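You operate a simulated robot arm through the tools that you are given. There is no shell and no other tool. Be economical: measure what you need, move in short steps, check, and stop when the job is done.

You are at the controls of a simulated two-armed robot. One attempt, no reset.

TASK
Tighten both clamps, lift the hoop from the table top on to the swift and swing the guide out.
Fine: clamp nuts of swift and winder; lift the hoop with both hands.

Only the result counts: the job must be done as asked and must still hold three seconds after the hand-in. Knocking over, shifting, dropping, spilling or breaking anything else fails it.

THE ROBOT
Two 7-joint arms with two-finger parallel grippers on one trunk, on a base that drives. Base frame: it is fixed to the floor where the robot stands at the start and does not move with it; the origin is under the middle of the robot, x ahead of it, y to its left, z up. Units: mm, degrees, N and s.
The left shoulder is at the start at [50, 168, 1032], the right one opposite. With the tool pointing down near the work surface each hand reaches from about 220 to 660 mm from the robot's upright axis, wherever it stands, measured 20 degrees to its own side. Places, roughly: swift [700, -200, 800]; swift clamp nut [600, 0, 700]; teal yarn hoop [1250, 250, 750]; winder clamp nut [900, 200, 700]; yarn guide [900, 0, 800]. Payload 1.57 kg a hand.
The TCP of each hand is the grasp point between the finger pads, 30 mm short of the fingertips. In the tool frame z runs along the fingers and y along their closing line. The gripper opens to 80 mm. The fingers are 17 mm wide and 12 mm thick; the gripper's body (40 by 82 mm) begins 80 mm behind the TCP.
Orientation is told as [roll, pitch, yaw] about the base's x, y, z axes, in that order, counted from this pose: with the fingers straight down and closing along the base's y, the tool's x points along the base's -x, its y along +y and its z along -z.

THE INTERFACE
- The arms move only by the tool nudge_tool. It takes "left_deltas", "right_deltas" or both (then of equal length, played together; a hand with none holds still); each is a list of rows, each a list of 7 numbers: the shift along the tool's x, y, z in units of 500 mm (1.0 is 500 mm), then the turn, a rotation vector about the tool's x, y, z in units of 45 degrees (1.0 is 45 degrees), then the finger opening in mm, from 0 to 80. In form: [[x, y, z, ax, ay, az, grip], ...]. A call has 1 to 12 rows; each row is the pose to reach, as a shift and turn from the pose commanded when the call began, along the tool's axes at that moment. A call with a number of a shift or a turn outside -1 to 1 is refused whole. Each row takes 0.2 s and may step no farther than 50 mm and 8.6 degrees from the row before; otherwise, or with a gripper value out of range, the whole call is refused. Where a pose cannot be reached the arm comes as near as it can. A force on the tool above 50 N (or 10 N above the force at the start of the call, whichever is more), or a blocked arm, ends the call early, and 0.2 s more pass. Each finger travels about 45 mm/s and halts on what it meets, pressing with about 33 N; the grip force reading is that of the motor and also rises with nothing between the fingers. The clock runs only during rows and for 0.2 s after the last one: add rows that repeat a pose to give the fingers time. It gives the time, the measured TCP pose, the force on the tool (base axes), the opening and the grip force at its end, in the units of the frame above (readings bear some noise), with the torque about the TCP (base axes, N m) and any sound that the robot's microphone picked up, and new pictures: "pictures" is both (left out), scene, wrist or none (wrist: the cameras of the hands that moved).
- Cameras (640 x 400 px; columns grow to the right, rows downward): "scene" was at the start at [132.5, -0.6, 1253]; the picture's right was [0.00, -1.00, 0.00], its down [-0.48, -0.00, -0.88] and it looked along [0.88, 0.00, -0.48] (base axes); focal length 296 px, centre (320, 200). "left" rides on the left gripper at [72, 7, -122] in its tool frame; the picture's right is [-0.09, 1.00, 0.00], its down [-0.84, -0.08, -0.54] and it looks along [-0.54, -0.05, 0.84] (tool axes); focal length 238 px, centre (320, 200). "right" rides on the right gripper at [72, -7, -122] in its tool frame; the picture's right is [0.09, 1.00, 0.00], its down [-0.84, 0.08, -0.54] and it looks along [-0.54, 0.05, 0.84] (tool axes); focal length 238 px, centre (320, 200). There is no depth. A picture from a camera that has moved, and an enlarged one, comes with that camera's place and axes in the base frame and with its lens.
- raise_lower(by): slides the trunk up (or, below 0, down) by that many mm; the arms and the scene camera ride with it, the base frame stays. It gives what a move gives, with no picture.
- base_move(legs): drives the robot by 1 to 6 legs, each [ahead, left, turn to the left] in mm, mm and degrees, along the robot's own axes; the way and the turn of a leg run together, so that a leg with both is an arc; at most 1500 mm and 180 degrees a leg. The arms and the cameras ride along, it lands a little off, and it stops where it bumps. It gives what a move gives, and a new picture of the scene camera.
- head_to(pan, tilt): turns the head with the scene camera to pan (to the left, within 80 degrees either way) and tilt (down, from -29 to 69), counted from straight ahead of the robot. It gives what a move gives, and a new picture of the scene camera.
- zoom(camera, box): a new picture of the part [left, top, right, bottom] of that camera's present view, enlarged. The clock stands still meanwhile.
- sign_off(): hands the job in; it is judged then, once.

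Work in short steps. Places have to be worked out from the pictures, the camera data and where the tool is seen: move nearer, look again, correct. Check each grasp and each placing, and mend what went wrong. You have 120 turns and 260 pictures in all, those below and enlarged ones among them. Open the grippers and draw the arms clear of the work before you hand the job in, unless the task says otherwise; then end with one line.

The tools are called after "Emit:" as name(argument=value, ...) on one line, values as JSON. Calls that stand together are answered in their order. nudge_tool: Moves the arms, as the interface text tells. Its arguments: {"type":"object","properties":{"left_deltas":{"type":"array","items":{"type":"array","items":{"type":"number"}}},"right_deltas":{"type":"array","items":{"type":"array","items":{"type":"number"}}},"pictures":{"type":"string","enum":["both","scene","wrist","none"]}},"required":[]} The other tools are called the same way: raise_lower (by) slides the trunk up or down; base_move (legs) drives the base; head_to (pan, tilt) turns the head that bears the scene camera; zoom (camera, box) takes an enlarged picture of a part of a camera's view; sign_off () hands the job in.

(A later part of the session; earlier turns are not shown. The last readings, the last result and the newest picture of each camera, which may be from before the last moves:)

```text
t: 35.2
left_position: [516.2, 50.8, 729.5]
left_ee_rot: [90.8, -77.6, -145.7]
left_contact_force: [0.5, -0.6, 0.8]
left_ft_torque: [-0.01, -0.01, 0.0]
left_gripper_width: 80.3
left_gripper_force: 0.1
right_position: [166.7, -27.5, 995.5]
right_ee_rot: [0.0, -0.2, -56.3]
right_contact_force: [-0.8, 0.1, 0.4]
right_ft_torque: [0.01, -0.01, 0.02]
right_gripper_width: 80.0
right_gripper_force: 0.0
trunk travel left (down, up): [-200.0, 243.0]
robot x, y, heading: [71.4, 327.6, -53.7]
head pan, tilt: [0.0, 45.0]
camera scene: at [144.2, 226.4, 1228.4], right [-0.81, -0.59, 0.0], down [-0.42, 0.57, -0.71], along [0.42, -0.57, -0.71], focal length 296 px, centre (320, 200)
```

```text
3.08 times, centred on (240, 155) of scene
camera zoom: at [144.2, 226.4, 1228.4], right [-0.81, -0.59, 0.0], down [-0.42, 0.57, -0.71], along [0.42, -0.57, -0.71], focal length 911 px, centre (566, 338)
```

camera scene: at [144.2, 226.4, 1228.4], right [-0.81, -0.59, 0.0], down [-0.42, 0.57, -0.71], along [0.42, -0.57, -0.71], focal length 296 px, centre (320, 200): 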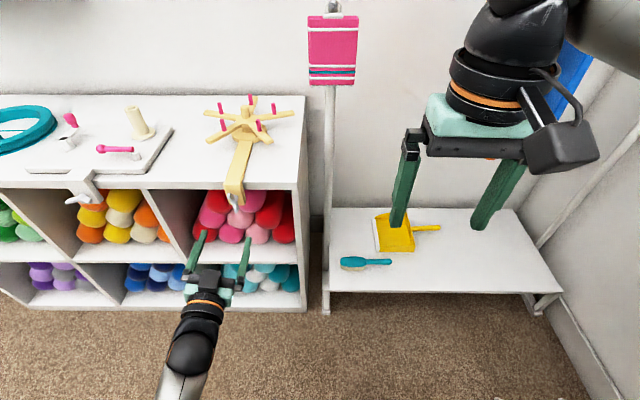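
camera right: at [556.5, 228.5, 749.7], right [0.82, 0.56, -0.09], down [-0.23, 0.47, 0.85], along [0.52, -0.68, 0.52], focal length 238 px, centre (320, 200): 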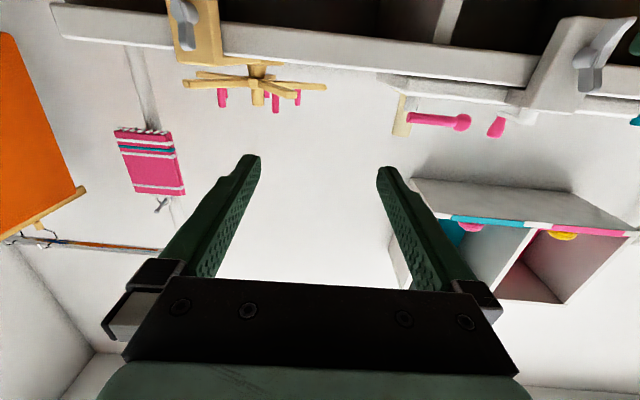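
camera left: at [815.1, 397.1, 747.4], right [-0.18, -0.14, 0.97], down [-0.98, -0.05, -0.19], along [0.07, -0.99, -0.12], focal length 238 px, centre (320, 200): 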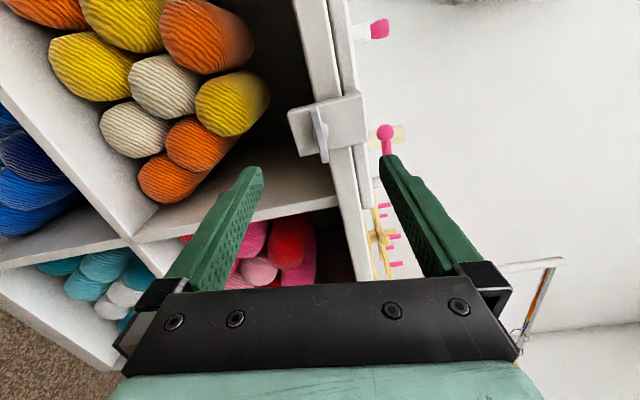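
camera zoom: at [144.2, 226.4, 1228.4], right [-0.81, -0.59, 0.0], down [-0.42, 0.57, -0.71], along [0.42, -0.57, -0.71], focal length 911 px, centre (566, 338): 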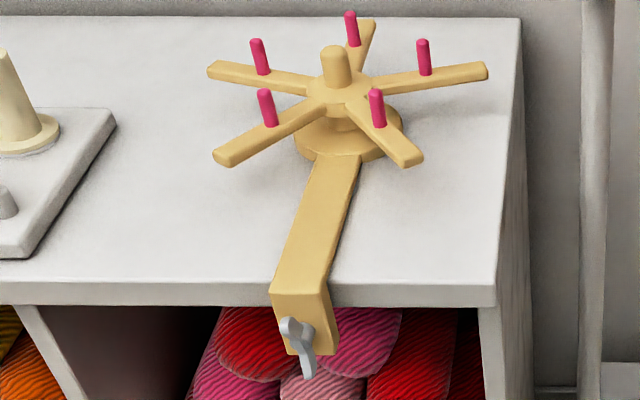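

The swift nut is about 137 mm ahead, 11 mm along tool y and 2 mm along tool x, with its wings tipped about 11° counter-clockwise. I roll −24°, go in 115 mm and check before closing.

Emit:
nudge_tool(left_deltas=[[0.003, 0.011, 0.04, 0, 0, -0.17, 70], [0.003, 0.022, 0.09, 0, 0, -0.34, 60], [0.003, 0.022, 0.14, 0, 0, -0.53, 50], [0.003, 0.022, 0.18, 0, 0, -0.53, 45], [0.003, 0.022, 0.21, 0, 0, -0.53, 45], [0.003, 0.022, 0.23, 0, 0, -0.53, 45], [0.003, 0.022, 0.23, 0, 0, -0.53, 45]], pictures="none")

Emit:
zoom(camera="left", box=[240, 100, 400, 200])

Emit:
zoom(camera="scene", box=[200, 170, 280, 250])

```text
t: 36.8
left_position: [591.4, -35.3, 731.6]
left_ee_rot: [-91.0, -78.6, 36.1]
left_contact_force: [-21.2, 30.0, 1.8]
left_ft_torque: [-0.35, -0.2, -0.77]
left_gripper_width: 45.2
left_gripper_force: 0.6
right_position: [165.7, -25.5, 997.5]
right_ee_rot: [0.0, -0.3, -56.1]
right_contact_force: [-0.3, -0.4, -0.5]
right_ft_torque: [0.02, 0.02, 0.02]
right_gripper_width: 79.7
right_gripper_force: 0.1
trunk travel left (down, up): [-200.0, 243.0]
robot x, y, heading: [69.1, 321.8, -53.7]
head pan, tilt: [0.0, 45.0]
```

```text
4.00 times, centred on (320, 150) of left
camera zoom: at [515.9, 59.4, 659.8], right [0.81, 0.57, -0.11], down [-0.24, 0.5, 0.83], along [0.53, -0.65, 0.54], focal length 953 px, centre (320, 400)
```

zoom: 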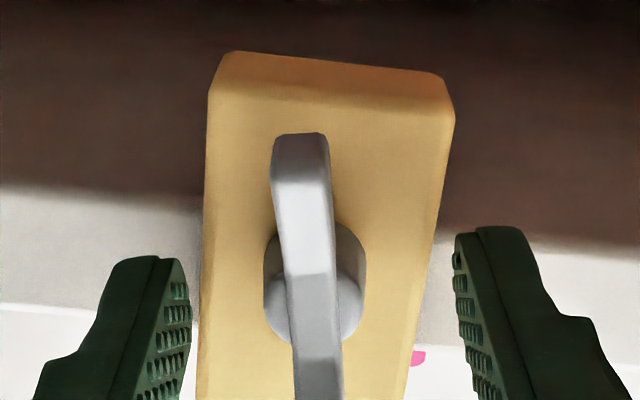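

```text
5.00 times, centred on (240, 210) of scene
camera zoom: at [142.4, 229.1, 1228.7], right [-0.81, -0.59, 0.0], down [-0.42, 0.57, -0.71], along [0.42, -0.57, -0.71], focal length 1480 px, centre (720, 150)
```

zoom: 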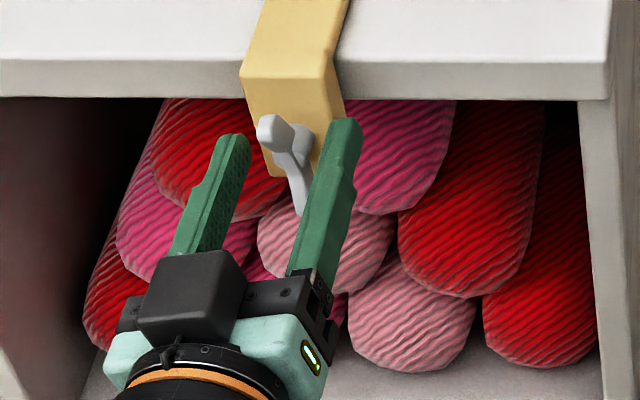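

In place, tips touching the clamp face (36 N). I back off 8 mm, close and turn 45° clockwise.

Emit:
nudge_tool(left_deltas=[[0, -0.002, -0.016, 0, 0, 0, 40], [0, -0.002, -0.016, 0, 0, 0, 25], [0, -0.002, -0.016, 0, 0, 0, 10], [0, -0.002, -0.016, 0, 0, 0, 0], [0, -0.002, -0.016, 0, 0, 0, 0], [0, -0.002, -0.016, 0, 0, 0.17, 0], [0, -0.002, -0.016, 0, 0, 0.34, 0], [0, -0.002, -0.016, 0, 0, 0.51, 0], [0, -0.002, -0.016, 0, 0, 0.68, 0], [0, -0.002, -0.016, 0, 0, 0.85, 0], [0, -0.002, -0.016, 0, 0, 1, 0], [0, -0.002, -0.016, 0, 0, 1, 0]], pictures="none")

Emit:
zoom(camera="left", box=[240, 100, 400, 200])

```text
t: 39.4
left_position: [587.1, -33.0, 731.8]
left_ee_rot: [90.5, -56.3, -145.4]
left_contact_force: [9.7, -26.9, 3.8]
left_ft_torque: [-0.33, -0.26, 0.07]
left_gripper_width: 16.1
left_gripper_force: 31.1
right_position: [166.9, -28.1, 996.6]
right_ee_rot: [0.0, -0.1, -56.2]
right_contact_force: [0.7, -0.2, -0.7]
right_ft_torque: [0.03, -0.04, 0.0]
right_gripper_width: 80.1
right_gripper_force: 0.1
trunk travel left (down, up): [-200.0, 243.0]
robot x, y, heading: [69.1, 327.0, -53.8]
head pan, tilt: [0.0, 45.0]
```

```text
4.00 times, centred on (320, 150) of left
camera zoom: at [555.1, 92.6, 675.0], right [0.64, 0.45, 0.63], down [-0.75, 0.14, 0.65], along [0.2, -0.88, 0.43], focal length 953 px, centre (320, 400)
```

zoom: 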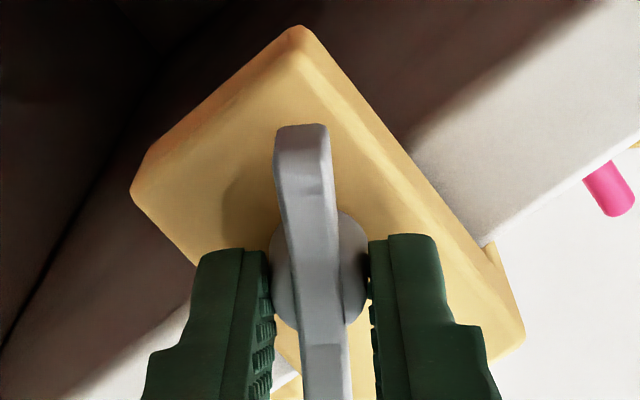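

The nut turns with the hand. I continue, creeping forward 2 mm to relieve the axial pull.

Emit:
nudge_tool(left_deltas=[[0, 0, 0.002, 0, 0, 0.17, 0], [0, 0, 0.004, 0, 0, 0.34, 0], [0, 0, 0.005, 0, 0, 0.51, 0], [0, 0, 0.005, 0, 0, 0.68, 0], [0, 0, 0.006, 0, 0, 0.85, 0], [0, 0, 0.006, 0, 0, 1, 0], [0, 0, 0.006, 0, 0, 1, 0]], pictures="none")

Emit:
nudge_tool(left_deltas=[[0, 0, 0, 0, 0, 0.17, 0], [0, 0, 0, 0, 0, 0.34, 0], [0, 0, 0, 0, 0, 0.51, 0], [0, 0, 0, 0, 0, 0.68, 0], [0, 0, 0, 0, 0, 0.85, 0], [0, 0, 0, 0, 0, 1, 0], [0, 0, 0, 0, 0, 1, 0]], pictures="none")

Emit:
zoom(camera="left", box=[240, 100, 400, 200])

```text
t: 41.0
left_position: [586.5, -34.4, 731.4]
left_ee_rot: [90.1, -11.3, -145.1]
left_contact_force: [-24.5, 7.9, -0.8]
left_ft_torque: [0.02, 0.03, -0.2]
left_gripper_width: 15.9
left_gripper_force: 31.4
right_position: [166.0, -26.3, 995.8]
right_ee_rot: [0.0, -0.2, -56.1]
right_contact_force: [0.8, 0.4, 0.2]
right_ft_torque: [-0.02, -0.02, 0.01]
right_gripper_width: 80.2
right_gripper_force: 0.0
trunk travel left (down, up): [-200.0, 243.0]
robot x, y, heading: [72.6, 326.0, -53.9]
head pan, tilt: [0.0, 45.0]
```

```text
t: 42.6
left_position: [589.6, -33.4, 730.0]
left_ee_rot: [89.9, 33.4, -144.8]
left_contact_force: [-10.4, 6.9, -10.0]
left_ft_torque: [-0.57, 1.06, -0.05]
left_gripper_width: 17.8
left_gripper_force: 32.5
right_position: [166.4, -27.6, 996.3]
right_ee_rot: [0.0, -0.2, -56.2]
right_contact_force: [-0.1, 0.0, -0.1]
right_ft_torque: [-0.01, 0.0, -0.01]
right_gripper_width: 79.8
right_gripper_force: 0.0
trunk travel left (down, up): [-200.0, 243.0]
robot x, y, heading: [69.6, 327.0, -54.2]
head pan, tilt: [0.0, 45.0]
```

```text
4.00 times, centred on (320, 150) of left
camera zoom: at [566.0, 98.6, 775.4], right [-0.51, -0.36, 0.78], down [-0.85, 0.07, -0.53], along [0.14, -0.93, -0.34], focal length 953 px, centre (320, 400)
```

zoom: 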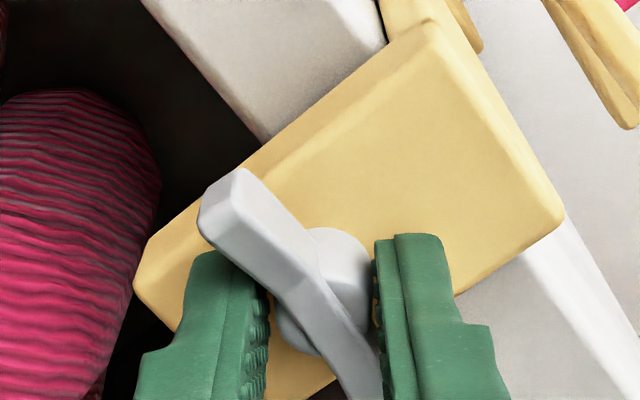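

Same stop as on the winder. I add a 15° final push, then open and back out.

Emit:
nudge_tool(left_deltas=[[0, 0, 0, 0, 0, 0.15, 0], [0, 0, 0, 0, 0, 0.3, 0], [0, 0, 0, 0, 0, 0.4, 0], [0, 0, 0, 0, 0, 0.4, 0]], pictures="none")

Emit:
nudge_tool(left_deltas=[[0, 0, 0, 0, 0, 0, 60], [0, 0, 0, 0, 0, 0, 75], [0, 0, 0, 0, 0, 0, 80], [0, 0, -0.04, 0, 0, 0, 80], [0, 0, -0.1, 0, 0, 0, 80], [0, 0, -0.18, 0, 0, 0, 80], [0, 0, -0.2, 0, 0, -0.17, 80], [0, 0, -0.2, 0, 0, -0.34, 80], [0, 0, -0.2, 0, 0, -0.51, 80], [0, 0, -0.2, 0, 0, -0.68, 80], [0, 0, -0.2, 0, 0, -0.85, 80], [0, 0, -0.2, 0, 0, -1, 80]], pictures="wrist")

```text
t: 43.6
left_position: [589.5, -34.0, 730.4]
left_ee_rot: [90.2, 51.1, -144.8]
left_contact_force: [-2.9, 2.5, -9.1]
left_ft_torque: [-0.52, 2.65, -0.34]
left_gripper_width: 24.5
left_gripper_force: 36.8
right_position: [167.3, -26.8, 995.8]
right_ee_rot: [0.0, -0.2, -56.2]
right_contact_force: [0.8, -0.8, 0.6]
right_ft_torque: [-0.01, 0.01, 0.01]
right_gripper_width: 80.1
right_gripper_force: 0.1
trunk travel left (down, up): [-200.0, 243.0]
robot x, y, heading: [69.0, 324.4, -53.5]
head pan, tilt: [0.0, 45.0]
```

```text
t: 46.2
left_position: [531.1, 48.2, 731.1]
left_ee_rot: [90.2, 6.5, -144.9]
left_contact_force: [-0.8, 0.0, -0.1]
left_ft_torque: [0.0, 0.01, 0.01]
left_gripper_width: 79.8
left_gripper_force: 0.0
right_position: [166.7, -27.1, 996.0]
right_ee_rot: [-0.1, -0.1, -56.2]
right_contact_force: [-0.7, -0.6, 0.2]
right_ft_torque: [0.01, 0.03, 0.0]
right_gripper_width: 79.7
right_gripper_force: 0.2
trunk travel left (down, up): [-200.0, 243.0]
robot x, y, heading: [69.8, 324.7, -53.5]
head pan, tilt: [0.0, 45.0]
camera left: at [519.8, 188.7, 745.2], right [-0.17, -0.11, 0.98], down [-0.98, -0.03, -0.17], along [0.05, -0.99, -0.11], focal length 238 px, centre (320, 200)
```

left: 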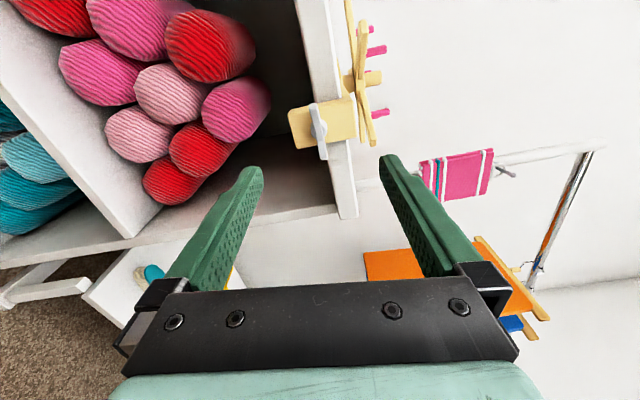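

Both nuts now sit horizontal and firm. I unroll the left hand to level and then pitch it back to fingers-down, raised.

Emit:
nudge_tool(left_deltas=[[0, 0, -0.02, 0, 0, -0.17, 80], [0, 0, -0.04, 0, 0, -0.34, 80], [0, 0, -0.06, 0, 0, -0.51, 80], [0, 0, -0.06, 0, 0, -0.68, 80], [0, 0, -0.06, 0, 0, -0.85, 80], [0, 0, -0.06, 0, 0, -1, 80], [0, 0, -0.06, 0, 0, -1, 80]], pictures="none")

Emit:
nudge_tool(left_deltas=[[0, 0, 0, 0, 0, -0.17, 80], [0, 0, 0, 0, 0, -0.34, 80], [0, 0, 0, 0, 0, -0.51, 80], [0, 0, 0, 0, 0, -0.68, 80], [0, 0, 0, 0, 0, -0.85, 80], [0, 0, 0, 0, 0, -1, 80], [0, 0, 0, 0, 0, -1, 80]], pictures="none")

```text
t: 47.8
left_position: [514.5, 72.6, 730.2]
left_ee_rot: [90.2, -38.6, -145.0]
left_contact_force: [0.6, 0.3, 0.2]
left_ft_torque: [0.0, -0.02, 0.02]
left_gripper_width: 79.8
left_gripper_force: 0.1
right_position: [166.6, -26.8, 996.6]
right_ee_rot: [0.0, -0.2, -56.1]
right_contact_force: [-0.3, -0.1, -0.7]
right_ft_torque: [-0.03, -0.01, 0.0]
right_gripper_width: 79.9
right_gripper_force: 0.0
trunk travel left (down, up): [-200.0, 243.0]
robot x, y, heading: [72.8, 321.4, -53.8]
head pan, tilt: [0.0, 45.0]
```

```text
t: 49.4
left_position: [514.2, 73.5, 730.7]
left_ee_rot: [91.7, -83.6, -146.5]
left_contact_force: [-0.3, 0.1, -0.4]
left_ft_torque: [0.0, -0.01, -0.01]
left_gripper_width: 80.1
left_gripper_force: 0.0
right_position: [167.0, -27.8, 996.9]
right_ee_rot: [0.0, -0.2, -56.2]
right_contact_force: [0.1, 0.2, -0.1]
right_ft_torque: [-0.03, -0.01, 0.03]
right_gripper_width: 79.9
right_gripper_force: 0.1
trunk travel left (down, up): [-200.0, 243.0]
robot x, y, heading: [72.0, 322.2, -53.8]
head pan, tilt: [0.0, 45.0]
```

I null the last 6° of roll, then pitch down while rising.

Emit:
nudge_tool(left_deltas=[[-0.04, 0, 0, 0, 0, -0.142, 80], [-0.12, 0, 0, 0, 0, -0.142, 80], [-0.2, 0, 0, 0, 0, -0.142, 80]], pictures="none")

Emit:
nudge_tool(left_deltas=[[-0.04, 0, 0, 0, 0.17, 0, 80], [-0.08, 0, 0, 0, 0.34, 0, 80], [-0.12, 0, 0, 0, 0.51, 0, 80], [-0.16, 0, 0, 0, 0.68, 0, 80], [-0.2, 0, 0, 0, 0.85, 0, 80], [-0.24, 0, 0, 0, 1, 0, 80], [-0.24, 0, 0, 0, 1, 0, 80]], pictures="none")

Emit:
nudge_tool(left_deltas=[[-0.02, 0, -0.02, 0, 0.17, 0, 80], [-0.04, 0, -0.04, 0, 0.34, 0, 80], [-0.06, 0, -0.06, 0, 0.51, 0, 80], [-0.08, 0, -0.08, 0, 0.68, 0, 80], [-0.1, 0, -0.1, 0, 0.85, 0, 80], [-0.12, 0, -0.12, 0, 1, 0, 80], [-0.12, 0, -0.12, 0, 1, 0, 80]], pictures="none")

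```text
t: 50.2
left_position: [506.0, 69.5, 823.1]
left_ee_rot: [66.3, -88.7, -121.1]
left_contact_force: [-0.2, 0.0, 0.4]
left_ft_torque: [0.02, 0.01, 0.02]
left_gripper_width: 79.9
left_gripper_force: 0.0
right_position: [166.2, -27.7, 995.5]
right_ee_rot: [0.1, -0.1, -56.2]
right_contact_force: [0.7, -0.6, -0.3]
right_ft_torque: [0.02, 0.03, 0.0]
right_gripper_width: 79.8
right_gripper_force: 0.0
trunk travel left (down, up): [-200.0, 243.0]
robot x, y, heading: [70.3, 324.3, -53.7]
head pan, tilt: [0.0, 45.0]
```

```text
t: 51.5
left_position: [502.8, 110.6, 828.7]
left_ee_rot: [6.5, -38.2, -57.9]
left_contact_force: [-0.1, -0.4, 0.5]
left_ft_torque: [-0.03, 0.0, -0.02]
left_gripper_width: 79.9
left_gripper_force: 0.0
left hand out of reach, approached as far as the arm can: row 6
right_position: [166.4, -27.6, 996.1]
right_ee_rot: [0.0, -0.2, -56.2]
right_contact_force: [-0.5, 0.7, 0.3]
right_ft_torque: [0.03, 0.01, 0.0]
right_gripper_width: 79.8
right_gripper_force: 0.2
trunk travel left (down, up): [-200.0, 243.0]
robot x, y, heading: [69.6, 327.5, -53.7]
head pan, tilt: [0.0, 45.0]
stopped in row 6 (left hand): the arm was blocked; the commanded pose is now the measured one
```

```text
t: 51.9
left_position: [573.6, 193.4, 805.2]
left_ee_rot: [25.8, -23.6, -60.1]
left_contact_force: [-0.4, -0.4, 0.7]
left_ft_torque: [0.0, 0.01, 0.01]
left_gripper_width: 80.3
left_gripper_force: 0.0
left hand out of reach, approached as far as the arm can: row 1, 2
right_position: [165.7, -27.6, 996.9]
right_ee_rot: [0.0, -0.2, -56.1]
right_contact_force: [0.3, 0.6, 0.0]
right_ft_torque: [0.01, -0.06, 0.0]
right_gripper_width: 80.0
right_gripper_force: 0.1
trunk travel left (down, up): [-200.0, 243.0]
robot x, y, heading: [67.7, 324.2, -54.0]
head pan, tilt: [0.0, 45.0]
stopped in row 2 (left hand): the arm was blocked; the commanded pose is now the measured one
```

The left arm blocked on the way and wandered. I look before moving further.

Emit:
head_to(pan=20, tilt=45)

```text
t: 52.8
left_position: [573.3, 194.3, 802.9]
left_ee_rot: [25.7, -23.7, -60.1]
left_contact_force: [-0.4, 0.1, -0.3]
left_ft_torque: [-0.01, -0.03, -0.02]
left_gripper_width: 79.9
left_gripper_force: 0.0
right_position: [165.6, -28.7, 997.4]
right_ee_rot: [0.0, -0.2, -56.1]
right_contact_force: [0.1, -0.2, 0.0]
right_ft_torque: [0.0, 0.0, -0.02]
right_gripper_width: 79.9
right_gripper_force: 0.1
trunk travel left (down, up): [-200.0, 243.0]
robot x, y, heading: [72.6, 324.8, -53.7]
head pan, tilt: [20.0, 45.0]
camera scene: at [163.6, 246.9, 1228.4], right [-0.56, -0.83, 0.0], down [-0.59, 0.39, -0.71], along [0.59, -0.39, -0.71], focal length 296 px, centre (320, 200)
```

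scene: 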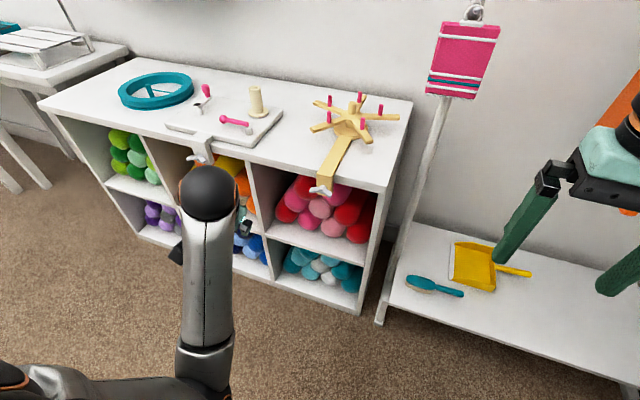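

The hand is in open space well in front of the winder, tilted. I rotate it back to fingers-down while raising 180 mm.

Emit:
nudge_tool(left_deltas=[[-0.024, 0.024, -0.05, 0.089, 0.092, 0, 80], [-0.048, 0.048, -0.1, 0.178, 0.183, -0.01, 80], [-0.072, 0.071, -0.149, 0.267, 0.275, -0.01, 80], [-0.097, 0.095, -0.198, 0.355, 0.366, -0.01, 80], [-0.121, 0.119, -0.248, 0.444, 0.458, -0.02, 80], [-0.145, 0.143, -0.297, 0.533, 0.549, -0.02, 80], [-0.145, 0.143, -0.297, 0.533, 0.549, -0.02, 80]], pictures="scene")

```text
t: 53.2
left_position: [630.5, 259.8, 863.0]
left_ee_rot: [35.1, -18.5, -55.7]
left_contact_force: [-0.7, -0.7, 0.2]
left_ft_torque: [-0.02, 0.03, -0.04]
left_gripper_width: 80.0
left_gripper_force: 0.0
left hand out of reach, approached as far as the arm can: row 2
right_position: [166.9, -24.8, 996.3]
right_ee_rot: [0.1, -0.2, -56.2]
right_contact_force: [0.3, 0.7, 0.8]
right_ft_torque: [-0.01, 0.03, -0.03]
right_gripper_width: 80.2
right_gripper_force: 0.0
trunk travel left (down, up): [-200.0, 243.0]
robot x, y, heading: [65.7, 326.7, -53.8]
head pan, tilt: [20.0, 45.0]
stopped in row 2 (left hand): the arm was blocked; the commanded pose is now the measured one
camera scene: at [163.6, 247.1, 1228.4], right [-0.55, -0.83, 0.0], down [-0.59, 0.39, -0.71], along [0.59, -0.39, -0.71], focal length 296 px, centre (320, 200)
```

scene: 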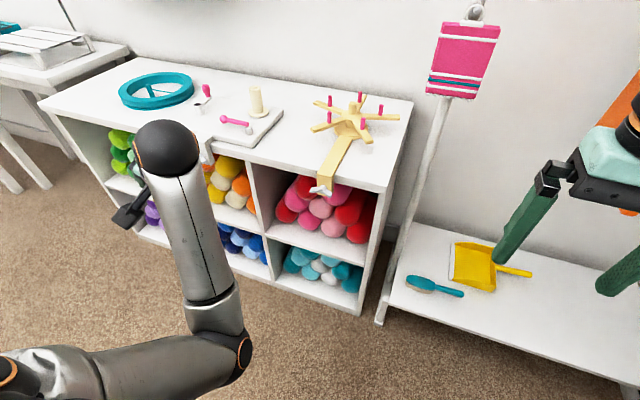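

The arm seems to be near a joint limit with a low elbow. I try a pure translation to the right and up, holding orientation.

Emit:
nudge_tool(left_deltas=[[-0.01, -0.025, -0.052, 0, 0, 0, 80], [-0.019, -0.049, -0.104, 0, 0, 0, 80], [-0.029, -0.074, -0.156, 0, 0, 0, 80], [-0.038, -0.098, -0.208, 0, 0, 0, 80], [-0.038, -0.098, -0.208, 0, 0, 0, 80]], pictures="scene")

```text
t: 53.8
left_position: [624.0, 277.4, 908.1]
left_ee_rot: [44.3, -17.3, -53.1]
left_contact_force: [0.2, -0.1, 0.3]
left_ft_torque: [0.01, 0.01, -0.01]
left_gripper_width: 79.9
left_gripper_force: 0.1
right_position: [167.4, -27.2, 996.6]
right_ee_rot: [0.0, -0.3, -56.1]
right_contact_force: [0.1, -0.1, 0.8]
right_ft_torque: [0.03, -0.02, -0.03]
right_gripper_width: 80.1
right_gripper_force: 0.1
trunk travel left (down, up): [-200.0, 243.0]
robot x, y, heading: [71.7, 324.7, -53.8]
head pan, tilt: [20.0, 45.0]
stopped in row 3 (left hand): the arm was blocked; the commanded pose is now the measured one
camera scene: at [163.8, 247.1, 1228.3], right [-0.55, -0.83, 0.0], down [-0.59, 0.39, -0.71], along [0.59, -0.39, -0.71], focal length 296 px, centre (320, 200)
```

scene: 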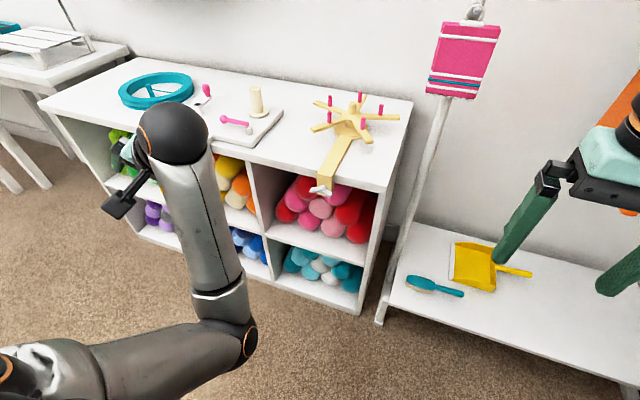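

It moved up but slowly. I try a slow pure rise in small rows.

Emit:
nudge_tool(left_deltas=[[-0.005, 0.012, -0.012, 0, 0, 0, 80], [-0.01, 0.024, -0.024, 0, 0, 0, 80], [-0.015, 0.035, -0.035, 0, 0, 0, 80], [-0.02, 0.047, -0.047, 0, 0, 0, 80], [-0.025, 0.058, -0.059, 0, 0, 0, 80], [-0.03, 0.07, -0.07, 0, 0, 0, 80], [-0.035, 0.08, -0.082, 0, 0, 0, 80], [-0.04, 0.09, -0.094, 0, 0, 0, 80], [-0.045, 0.1, -0.105, 0, 0, 0, 80], [-0.05, 0.111, -0.117, 0, 0, 0, 80], [-0.055, 0.122, -0.128, 0, 0, 0, 80], [-0.059, 0.133, -0.137, 0, 0, 0, 80]], pictures="scene")

```text
t: 56.4
left_position: [623.9, 278.1, 1006.9]
left_ee_rot: [44.3, -17.1, -53.1]
left_contact_force: [0.6, 0.3, -0.6]
left_ft_torque: [-0.01, 0.04, -0.03]
left_gripper_width: 80.0
left_gripper_force: 0.1
right_position: [165.8, -27.5, 997.2]
right_ee_rot: [0.0, -0.2, -56.1]
right_contact_force: [0.3, -0.3, -0.1]
right_ft_torque: [-0.02, -0.02, -0.02]
right_gripper_width: 80.1
right_gripper_force: 0.1
trunk travel left (down, up): [-200.0, 243.0]
robot x, y, heading: [71.0, 326.5, -53.6]
head pan, tilt: [20.0, 45.0]
camera scene: at [163.7, 247.0, 1228.3], right [-0.55, -0.83, 0.0], down [-0.59, 0.39, -0.71], along [0.59, -0.39, -0.71], focal length 296 px, centre (320, 200)
```

scene: 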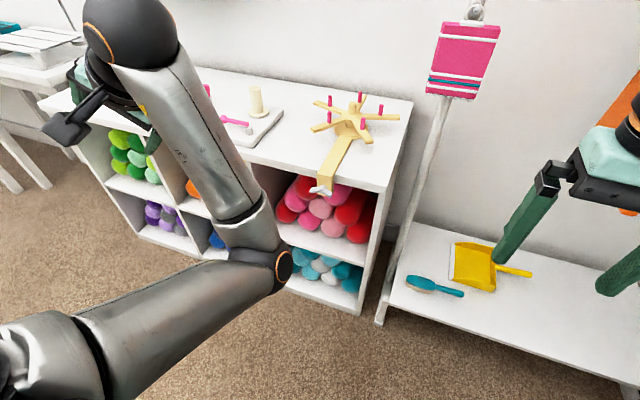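

Slow motion works. Now I rotate slowly back to fingers-down at this height.

Emit:
nudge_tool(left_deltas=[[0, 0, 0, 0.081, 0.03, 0.012, 80], [0, 0, 0, 0.163, 0.06, 0.024, 80], [0, 0, 0, 0.244, 0.09, 0.037, 80], [0, 0, 0, 0.325, 0.12, 0.049, 80], [0, 0, 0, 0.407, 0.15, 0.061, 80], [0, 0, 0, 0.488, 0.18, 0.073, 80], [0, 0, 0, 0.569, 0.21, 0.086, 80], [0, 0, 0, 0.651, 0.24, 0.098, 80], [0, 0, 0, 0.732, 0.27, 0.11, 80], [0, 0, 0, 0.813, 0.3, 0.122, 80], [0, 0, 0, 0.895, 0.33, 0.135, 80], [0, 0, 0, 0.976, 0.36, 0.147, 80]], pictures="scene")

```text
t: 59.0
left_position: [625.2, 277.7, 1007.4]
left_ee_rot: [-0.1, 0.0, -53.2]
left_contact_force: [0.0, -0.4, -0.5]
left_ft_torque: [0.02, 0.02, 0.01]
left_gripper_width: 79.9
left_gripper_force: 0.0
right_position: [167.0, -26.8, 996.4]
right_ee_rot: [0.0, -0.1, -56.2]
right_contact_force: [0.2, -0.5, -0.3]
right_ft_torque: [0.03, -0.03, 0.0]
right_gripper_width: 80.2
right_gripper_force: 0.1
trunk travel left (down, up): [-200.0, 243.0]
robot x, y, heading: [71.4, 327.2, -53.7]
head pan, tilt: [20.0, 45.0]
camera scene: at [163.7, 247.1, 1228.3], right [-0.55, -0.83, 0.0], down [-0.59, 0.39, -0.71], along [0.59, -0.39, -0.71], focal length 296 px, centre (320, 200)
```

scene: 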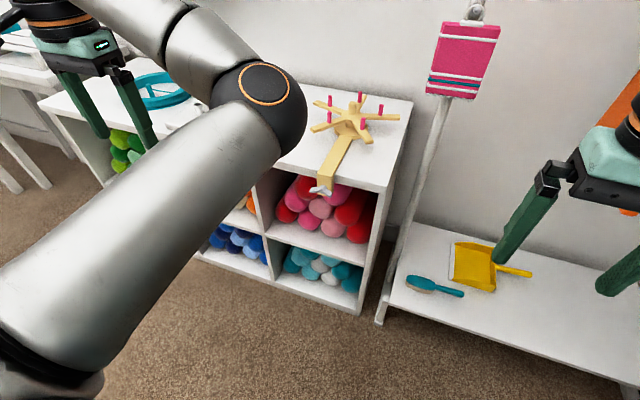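

Left hand is upright again. I bring it back slowly to its normal place, 215 mm to the right.

Emit:
nudge_tool(left_deltas=[[0, -0.036, 0, 0, 0, 0, 80], [0, -0.072, 0, 0, 0, 0, 80], [0, -0.108, 0, 0, 0, 0, 80], [0, -0.144, 0, 0, 0, 0, 80], [0, -0.18, 0, 0, 0, 0, 80], [0, -0.216, 0, 0, 0, 0, 80], [0, -0.252, 0, 0, 0, 0, 80], [0, -0.288, 0, 0, 0, 0, 80], [0, -0.324, 0, 0, 0, 0, 80], [0, -0.36, 0, 0, 0, 0, 80], [0, -0.396, 0, 0, 0, 0, 80], [0, -0.43, 0, 0, 0, 0, 80]], pictures="none")

Emit:
head_to(pan=0, tilt=45)

```text
t: 61.6
left_position: [615.6, 196.8, 1028.7]
left_ee_rot: [0.0, 0.0, -53.2]
left_contact_force: [0.1, -1.0, -0.9]
left_ft_torque: [0.01, -0.02, 0.01]
left_gripper_width: 79.8
left_gripper_force: 0.1
left hand out of reach, approached as far as the arm can: row 2, 3, 4, 5, 6, 7, 8, 9, 10, 11, 12
right_position: [166.1, -27.4, 996.4]
right_ee_rot: [0.1, -0.3, -56.0]
right_contact_force: [-0.9, -0.4, 0.0]
right_ft_torque: [0.04, 0.0, 0.02]
right_gripper_width: 79.9
right_gripper_force: 0.2
trunk travel left (down, up): [-200.0, 243.0]
robot x, y, heading: [71.5, 324.9, -53.8]
head pan, tilt: [20.0, 45.0]
```

```text
t: 62.4
left_position: [616.5, 198.4, 1027.8]
left_ee_rot: [0.0, -0.1, -53.2]
left_contact_force: [-0.4, -0.1, 0.1]
left_ft_torque: [0.01, 0.0, 0.02]
left_gripper_width: 80.2
left_gripper_force: 0.1
right_position: [166.5, -27.0, 995.8]
right_ee_rot: [0.1, -0.1, -56.0]
right_contact_force: [-1.3, -0.3, 0.2]
right_ft_torque: [0.01, -0.04, -0.01]
right_gripper_width: 80.0
right_gripper_force: 0.0
trunk travel left (down, up): [-200.0, 243.0]
robot x, y, heading: [75.3, 320.3, -53.6]
head pan, tilt: [0.0, 45.0]
camera scene: at [144.2, 226.7, 1228.4], right [-0.81, -0.59, 0.0], down [-0.42, 0.57, -0.71], along [0.42, -0.57, -0.71], focal length 296 px, centre (320, 200)
```

scene: 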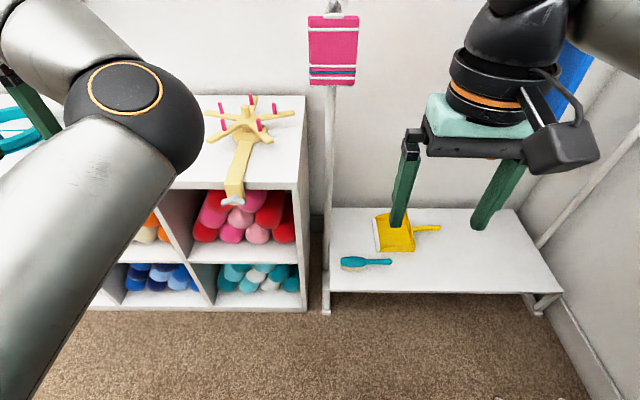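

The elbow sits straight ahead of the shoulder, which blocks inward motion. I extend the left hand forward to unfold the arm, hoping to bring it in from there.

Emit:
nudge_tool(left_deltas=[[-0.03, 0, 0, 0, 0, 0, 80], [-0.06, 0, 0, 0, 0, 0, 80], [-0.09, 0, 0, 0, 0, 0, 80], [-0.12, 0, 0, 0, 0, 0, 80], [-0.15, 0, 0, 0, 0, 0, 80], [-0.18, 0, 0, 0, 0, 0, 80], [-0.21, 0, 0, 0, 0, 0, 80], [-0.24, 0, 0, 0, 0, 0, 80], [-0.27, 0, 0, 0, 0, 0, 80], [-0.3, 0, 0, 0, 0, 0, 80], [-0.33, 0, 0, 0, 0, 0, 80], [-0.36, 0, 0, 0, 0, 0, 80]], pictures="scene")

```text
t: 65.0
left_position: [706.6, 74.3, 1024.3]
left_ee_rot: [0.0, -0.1, -53.0]
left_contact_force: [0.2, -0.4, -0.3]
left_ft_torque: [0.01, 0.01, -0.01]
left_gripper_width: 80.2
left_gripper_force: 0.0
left hand out of reach, approached as far as the arm can: row 11, 12
right_position: [166.8, -26.5, 997.0]
right_ee_rot: [0.0, -0.2, -56.0]
right_contact_force: [1.0, 0.6, -0.6]
right_ft_torque: [-0.03, 0.01, 0.02]
right_gripper_width: 79.8
right_gripper_force: 0.1
trunk travel left (down, up): [-200.0, 243.0]
robot x, y, heading: [68.1, 326.2, -53.7]
head pan, tilt: [0.0, 45.0]
camera scene: at [144.2, 226.7, 1228.4], right [-0.81, -0.59, 0.0], down [-0.42, 0.57, -0.71], along [0.42, -0.57, -0.71], focal length 296 px, centre (320, 200)
```

scene: 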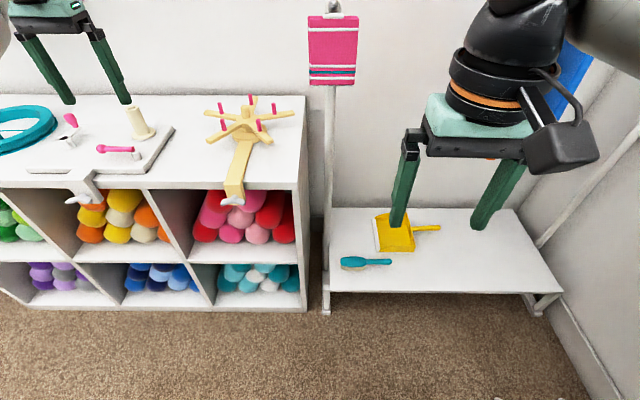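

The arm unfolded and the elbow swung out of view. Now bring the hand right 150 mm and back 120 mm.

Emit:
nudge_tool(left_deltas=[[0, -0.027, 0, 0, 0, 0, 80], [0, -0.055, 0, 0, 0, 0, 80], [0, -0.082, 0, 0, 0, 0, 80], [0.02, -0.11, 0, 0, 0, 0, 80], [0.04, -0.137, 0, 0, 0, 0, 80], [0.07, -0.165, 0, 0, 0, 0, 80], [0.1, -0.192, 0, 0, 0, 0, 80], [0.13, -0.22, 0, 0, 0, 0, 80], [0.16, -0.247, 0, 0, 0, 0, 80], [0.19, -0.275, 0, 0, 0, 0, 80], [0.22, -0.3, 0, 0, 0, 0, 80], [0.24, -0.3, 0, 0, 0, 0, 80]], pictures="scene")

```text
t: 67.6
left_position: [583.3, -16.8, 1058.2]
left_ee_rot: [0.0, 0.0, -53.2]
left_contact_force: [-0.2, 0.1, -0.7]
left_ft_torque: [0.02, -0.03, -0.01]
left_gripper_width: 80.2
left_gripper_force: 0.1
left hand out of reach, approached as far as the arm can: row 2, 3, 4, 5, 6, 7, 8, 9, 10, 11, 12
right_position: [166.2, -26.4, 997.0]
right_ee_rot: [0.0, -0.3, -56.1]
right_contact_force: [-0.8, -0.4, -0.4]
right_ft_torque: [0.01, -0.02, -0.02]
right_gripper_width: 79.9
right_gripper_force: 0.0
trunk travel left (down, up): [-200.0, 243.0]
robot x, y, heading: [70.3, 323.7, -53.6]
head pan, tilt: [0.0, 45.0]
camera scene: at [144.2, 226.6, 1228.4], right [-0.81, -0.59, 0.0], down [-0.42, 0.57, -0.71], along [0.42, -0.57, -0.71], focal length 296 px, centre (320, 200)
```

scene: 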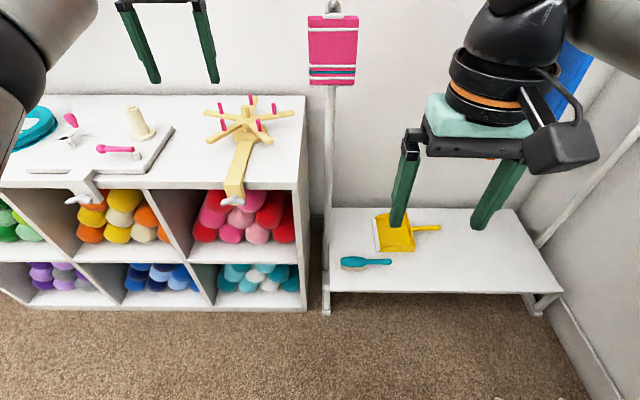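

Left hand is now at left 211, ahead 579 with the elbow on its own side. I pull it back 150 mm.

Emit:
nudge_tool(left_deltas=[[0.03, 0, 0, 0, 0, 0, 80], [0.06, 0, 0, 0, 0, 0, 80], [0.09, 0, 0, 0, 0, 0, 80], [0.12, 0, 0, 0, 0, 0, 80], [0.15, 0, 0, 0, 0, 0, 80], [0.18, 0, 0, 0, 0, 0, 80], [0.21, 0, 0, 0, 0, 0, 80], [0.24, 0, 0, 0, 0, 0, 80], [0.27, 0, 0, 0, 0, 0, 80], [0.3, 0, 0, 0, 0, 0, 80]], pictures="scene")

```text
t: 69.8
left_position: [581.5, -14.4, 1066.2]
left_ee_rot: [0.0, -0.1, -53.1]
left_contact_force: [-1.0, 0.3, 0.3]
left_ft_torque: [0.0, 0.0, 0.0]
left_gripper_width: 80.3
left_gripper_force: 0.1
left hand out of reach, approached as far as the arm can: row 1, 2, 3, 4, 5, 6, 7, 8, 9, 10
right_position: [168.0, -28.1, 996.6]
right_ee_rot: [0.0, -0.2, -56.1]
right_contact_force: [-0.2, 0.0, 0.0]
right_ft_torque: [-0.01, 0.0, -0.02]
right_gripper_width: 79.9
right_gripper_force: 0.1
trunk travel left (down, up): [-200.0, 243.0]
robot x, y, heading: [70.7, 326.7, -53.9]
head pan, tilt: [0.0, 45.0]
camera scene: at [144.2, 226.6, 1228.4], right [-0.81, -0.59, 0.0], down [-0.42, 0.57, -0.71], along [0.42, -0.57, -0.71], focal length 296 px, centre (320, 200)
```

scene: 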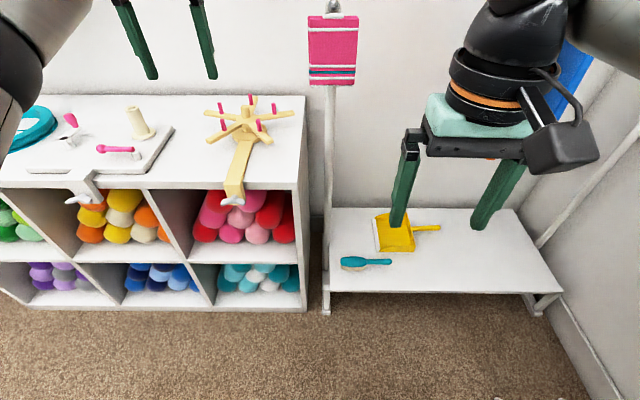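

Pulling back is refused, so some joint is at its limit. I test by yawing the hand one way with a small pull-back.

Emit:
nudge_tool(left_deltas=[[0, 0, 0, 0, 0, 0.1, 80], [0, 0, 0, 0, 0, 0.2, 80], [0, 0, 0, 0, 0, 0.3, 80], [0.01, 0, 0, 0, 0, 0.4, 80], [0.03, 0, 0, 0, 0, 0.5, 80], [0.05, 0, 0, 0, 0, 0.6, 80], [0.07, 0, 0, 0, 0, 0.7, 80], [0.09, 0, 0, 0, 0, 0.7, 80]], pictures="none")

```text
t: 71.6
left_position: [572.5, -14.6, 1073.5]
left_ee_rot: [0.1, 0.1, -84.7]
left_contact_force: [0.3, -0.5, -0.4]
left_ft_torque: [0.01, 0.04, 0.04]
left_gripper_width: 80.3
left_gripper_force: 0.2
left hand out of reach, approached as far as the arm can: row 4, 5, 6, 7, 8
right_position: [166.8, -26.8, 997.6]
right_ee_rot: [0.1, -0.1, -56.1]
right_contact_force: [-0.6, 0.0, -0.2]
right_ft_torque: [-0.01, 0.0, 0.02]
right_gripper_width: 80.0
right_gripper_force: 0.1
trunk travel left (down, up): [-200.0, 243.0]
robot x, y, heading: [71.2, 326.1, -53.7]
head pan, tilt: [0.0, 45.0]
```

Yaw is free, so it's likely the wrist bend (forearm rising to the wrist). Lowering the hand should ease it: I undo the yaw, go down 150 mm, then pull back.

Emit:
nudge_tool(left_deltas=[[0, 0, 0.03, 0, 0, -0.1, 80], [0, 0, 0.06, 0, 0, -0.2, 80], [0, 0, 0.1, 0, 0, -0.3, 80], [0, 0, 0.14, 0, 0, -0.4, 80], [0, 0, 0.18, 0, 0, -0.5, 80], [0, 0, 0.22, 0, 0, -0.6, 80], [0, 0, 0.26, 0, 0, -0.7, 80], [0, 0, 0.3, 0, 0, -0.7, 80]], pictures="none")

Emit:
nudge_tool(left_deltas=[[0.03, 0, 0, 0, 0, 0, 80], [0.06, 0, 0, 0, 0, 0, 80], [0.09, 0, 0, 0, 0, 0, 80], [0.12, 0, 0, 0, 0, 0, 80], [0.15, 0, 0, 0, 0, 0, 80], [0.18, 0, 0, 0, 0, 0, 80], [0.21, 0, 0, 0, 0, 0, 80], [0.24, 0, 0, 0, 0, 0, 80]], pictures="scene")

```text
t: 73.4
left_position: [599.4, -53.7, 933.8]
left_ee_rot: [0.1, 0.1, -53.1]
left_contact_force: [-0.2, -1.6, 0.3]
left_ft_torque: [0.0, 0.02, 0.03]
left_gripper_width: 80.1
left_gripper_force: 0.2
left hand out of reach, approached as far as the arm can: row 1, 2, 3, 4, 5, 6, 7, 8
right_position: [166.7, -28.6, 997.4]
right_ee_rot: [0.0, -0.2, -56.0]
right_contact_force: [-0.5, -1.2, 0.2]
right_ft_torque: [0.01, 0.03, -0.01]
right_gripper_width: 80.1
right_gripper_force: 0.0
trunk travel left (down, up): [-200.0, 243.0]
robot x, y, heading: [71.0, 328.1, -53.6]
head pan, tilt: [0.0, 45.0]
```

```text
t: 75.2
left_position: [589.3, -53.3, 958.8]
left_ee_rot: [0.1, 0.0, -53.3]
left_contact_force: [0.3, -1.3, -0.6]
left_ft_torque: [0.02, 0.01, -0.01]
left_gripper_width: 79.8
left_gripper_force: 0.1
left hand out of reach, approached as far as the arm can: row 1, 2, 3, 4, 5, 6, 7, 8
right_position: [165.7, -26.4, 996.5]
right_ee_rot: [0.1, -0.2, -56.2]
right_contact_force: [0.2, 0.5, 1.2]
right_ft_torque: [0.03, 0.05, 0.0]
right_gripper_width: 79.8
right_gripper_force: 0.1
trunk travel left (down, up): [-200.0, 243.0]
robot x, y, heading: [70.8, 326.6, -53.8]
head pan, tilt: [0.0, 45.0]
camera scene: at [144.0, 226.7, 1228.4], right [-0.81, -0.59, 0.0], down [-0.42, 0.57, -0.71], along [0.42, -0.57, -0.71], focal length 296 px, centre (320, 200)
```

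scene: 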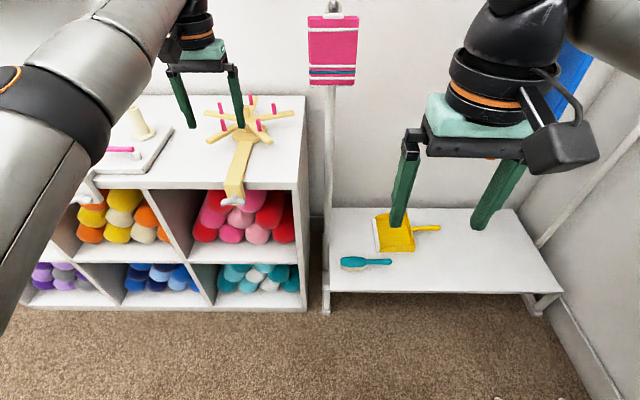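

Still refusing. I try releasing the wrist: pitch the fingers forward 30° while pulling back.

Emit:
nudge_tool(left_deltas=[[0, 0, 0, 0, -0.12, 0, 80], [0, 0, 0, 0, -0.24, 0, 80], [0, 0, 0, 0, -0.36, 0, 80], [0, 0, 0, 0, -0.48, 0, 80], [0, 0, 0, 0, -0.6, 0, 80], [0.03, 0, 0, 0, -0.66, 0, 80], [0.06, 0, 0, 0, -0.66, 0, 80], [0.09, 0, 0, 0, -0.66, 0, 80], [0.12, 0, 0, 0, -0.66, 0, 80], [0.15, 0, 0, 0, -0.66, 0, 80], [0.18, 0, 0, 0, -0.66, 0, 80], [0.21, 0, 0, 0, -0.66, 0, 80]], pictures="scene")

```text
t: 77.8
left_position: [632.1, -143.3, 1002.2]
left_ee_rot: [0.1, -29.6, -53.2]
left_contact_force: [0.4, 0.2, -0.2]
left_ft_torque: [0.01, 0.01, -0.01]
left_gripper_width: 79.8
left_gripper_force: 0.0
left hand out of reach, approached as far as the arm can: row 1, 2, 3, 4, 5, 6, 7, 8, 9, 10, 11, 12
right_position: [167.5, -26.5, 997.3]
right_ee_rot: [0.0, -0.2, -56.1]
right_contact_force: [0.9, -0.1, -0.2]
right_ft_torque: [-0.01, 0.03, -0.01]
right_gripper_width: 79.9
right_gripper_force: 0.1
trunk travel left (down, up): [-200.0, 243.0]
robot x, y, heading: [72.7, 324.8, -53.7]
head pan, tilt: [0.0, 45.0]
camera scene: at [144.1, 226.6, 1228.4], right [-0.81, -0.59, 0.0], down [-0.42, 0.57, -0.71], along [0.42, -0.57, -0.71], focal length 296 px, centre (320, 200)
```

scene: 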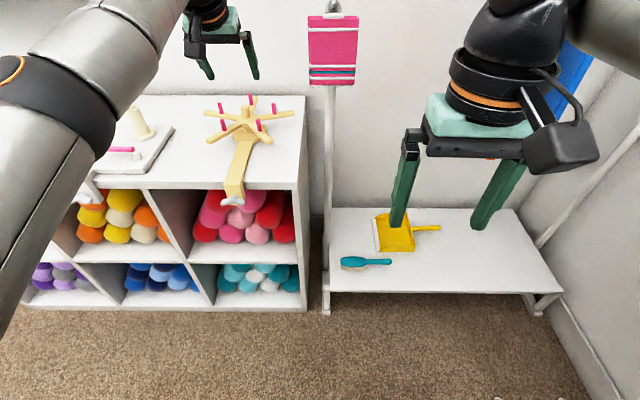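

The hand slides on a sphere of radius ≈590 about the shoulder: the elbow is locked just past straight. I push outward past reach, then pull sharply back to let it re-bend the right way.

Emit:
nudge_tool(left_deltas=[[-0.08, 0, 0.045, 0, 0, 0, 80], [-0.16, 0, 0.09, 0, 0, 0, 80], [-0.24, 0, 0.135, 0, 0, 0, 80], [-0.24, 0, 0.135, 0, 0, 0, 80], [-0.16, 0, 0.09, 0, 0, 0, 80], [-0.08, 0, 0.045, 0, 0, 0, 80], [0, 0, 0, 0, 0, 0, 80], [0.08, 0, -0.045, 0, 0, 0, 80], [0.16, 0, -0.09, 0, 0, 0, 80], [0.24, 0, -0.135, 0, 0, 0, 80]], pictures="none")

```text
t: 80.0
left_position: [614.6, -135.1, 1051.9]
left_ee_rot: [0.1, -29.8, -53.3]
left_contact_force: [0.2, 0.7, 0.4]
left_ft_torque: [0.0, -0.06, 0.01]
left_gripper_width: 80.0
left_gripper_force: 0.0
left hand out of reach, approached as far as the arm can: row 1, 2, 3, 4, 5, 6, 7, 8, 9, 10
right_position: [166.2, -26.5, 997.3]
right_ee_rot: [0.1, -0.2, -56.2]
right_contact_force: [-0.7, 0.5, -0.1]
right_ft_torque: [-0.01, -0.01, 0.05]
right_gripper_width: 80.1
right_gripper_force: 0.0
trunk travel left (down, up): [-200.0, 243.0]
robot x, y, heading: [71.7, 327.0, -53.6]
head pan, tilt: [0.0, 45.0]
```

No change. I turn the head to look at the left arm's actual shape.

Emit:
head_to(pan=50, tilt=25)

```text
t: 81.2
left_position: [615.0, -135.6, 1049.6]
left_ee_rot: [0.1, -29.7, -53.2]
left_contact_force: [-0.2, -0.2, -0.1]
left_ft_torque: [0.02, 0.01, 0.0]
left_gripper_width: 80.0
left_gripper_force: 0.0
right_position: [167.2, -26.7, 995.7]
right_ee_rot: [-0.1, -0.2, -56.0]
right_contact_force: [-0.1, -0.5, 0.6]
right_ft_torque: [-0.02, 0.01, 0.03]
right_gripper_width: 80.0
right_gripper_force: 0.0
trunk travel left (down, up): [-200.0, 243.0]
robot x, y, heading: [72.0, 323.4, -53.8]
head pan, tilt: [50.0, 25.0]
camera scene: at [188.0, 286.1, 1258.9], right [-0.07, -1.0, 0.0], down [-0.42, 0.03, -0.91], along [0.9, -0.06, -0.42], focal length 296 px, centre (320, 200)
```

scene: 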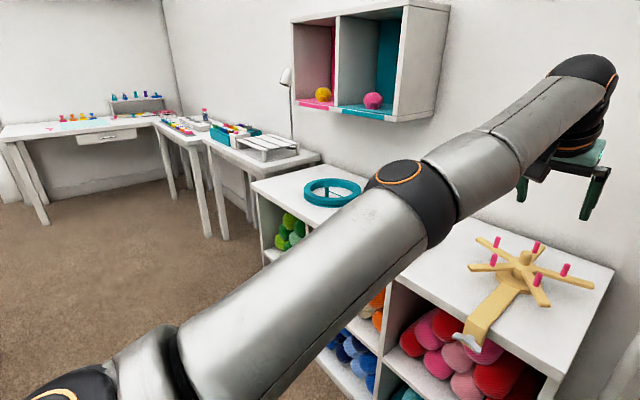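

The arm is nearly straight with just a slight kink. I try raising the hand strongly while pulling in, then holding, to make the elbow fold.

Emit:
nudge_tool(left_deltas=[[0.014, 0, -0.08, 0, 0, 0, 80], [0.028, 0, -0.16, 0, 0, 0, 80], [0.042, 0, -0.24, 0, 0, 0, 80], [0.056, 0, -0.32, 0, 0, 0, 80], [0.07, 0, -0.4, 0, 0, 0, 80], [0.08, 0, -0.462, 0, 0, 0, 80], [0.08, 0, -0.462, 0, 0, 0, 80], [0.08, 0, -0.462, 0, 0, 0, 80], [0.08, 0, -0.462, 0, 0, 0, 80]], pictures="scene")

```text
t: 83.2
left_position: [535.7, -36.1, 1249.8]
left_ee_rot: [0.1, -29.7, -53.3]
left_contact_force: [-0.8, 0.9, -0.5]
left_ft_torque: [-0.02, 0.03, 0.02]
left_gripper_width: 79.9
left_gripper_force: 0.0
left hand out of reach, approached as far as the arm can: row 1, 2, 3, 4, 5, 6, 7, 8, 9
right_position: [166.1, -27.7, 998.4]
right_ee_rot: [0.0, -0.2, -56.1]
right_contact_force: [0.2, 0.2, -0.5]
right_ft_torque: [0.0, 0.02, 0.0]
right_gripper_width: 79.9
right_gripper_force: 0.0
trunk travel left (down, up): [-200.0, 243.0]
robot x, y, heading: [70.3, 322.1, -53.6]
head pan, tilt: [50.0, 25.0]
camera scene: at [188.0, 286.2, 1258.9], right [-0.06, -1.0, 0.0], down [-0.42, 0.03, -0.91], along [0.9, -0.06, -0.42], focal length 296 px, centre (320, 200)
```

scene: 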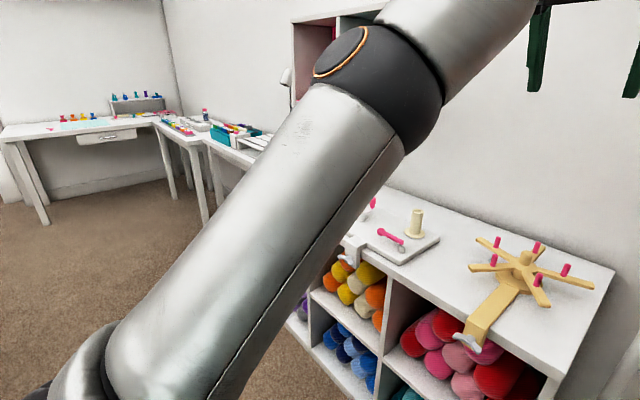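

The kink at the elbow has grown, so it is folding now. I keep pulling back at this height.

Emit:
nudge_tool(left_deltas=[[0.07, 0, -0.04, 0, 0, 0, 80], [0.14, 0, -0.08, 0, 0, 0, 80], [0.21, 0, -0.12, 0, 0, 0, 80], [0.28, 0, -0.16, 0, 0, 0, 80], [0.35, 0, -0.2, 0, 0, 0, 80], [0.35, 0, -0.2, 0, 0, 0, 80], [0.35, 0, -0.2, 0, 0, 0, 80], [0.35, 0, -0.2, 0, 0, 0, 80], [0.35, 0, -0.2, 0, 0, 0, 80], [0.35, 0, -0.2, 0, 0, 0, 80]], pictures="scene")

```text
t: 85.4
left_position: [464.5, 28.9, 1325.8]
left_ee_rot: [0.1, -29.8, -53.2]
left_contact_force: [-0.2, 0.4, -1.1]
left_ft_torque: [-0.04, 0.02, 0.01]
left_gripper_width: 79.9
left_gripper_force: 0.0
left hand out of reach, approached as far as the arm can: row 1, 2, 3, 4, 5, 6, 7, 8, 9, 10
right_position: [166.6, -27.7, 996.8]
right_ee_rot: [0.0, -0.2, -56.1]
right_contact_force: [0.2, 0.3, -0.2]
right_ft_torque: [-0.01, 0.05, -0.02]
right_gripper_width: 80.0
right_gripper_force: 0.0
trunk travel left (down, up): [-200.0, 243.0]
robot x, y, heading: [71.7, 328.1, -53.5]
head pan, tilt: [50.0, 25.0]
camera scene: at [188.0, 286.2, 1258.9], right [-0.06, -1.0, 0.0], down [-0.42, 0.03, -0.91], along [0.9, -0.06, -0.42], focal length 296 px, centre (320, 200)
```

scene: 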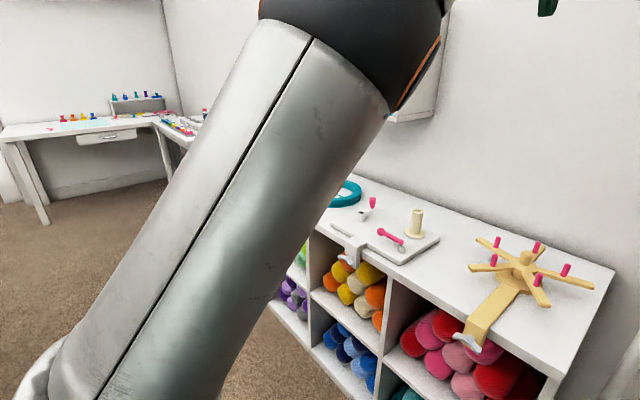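

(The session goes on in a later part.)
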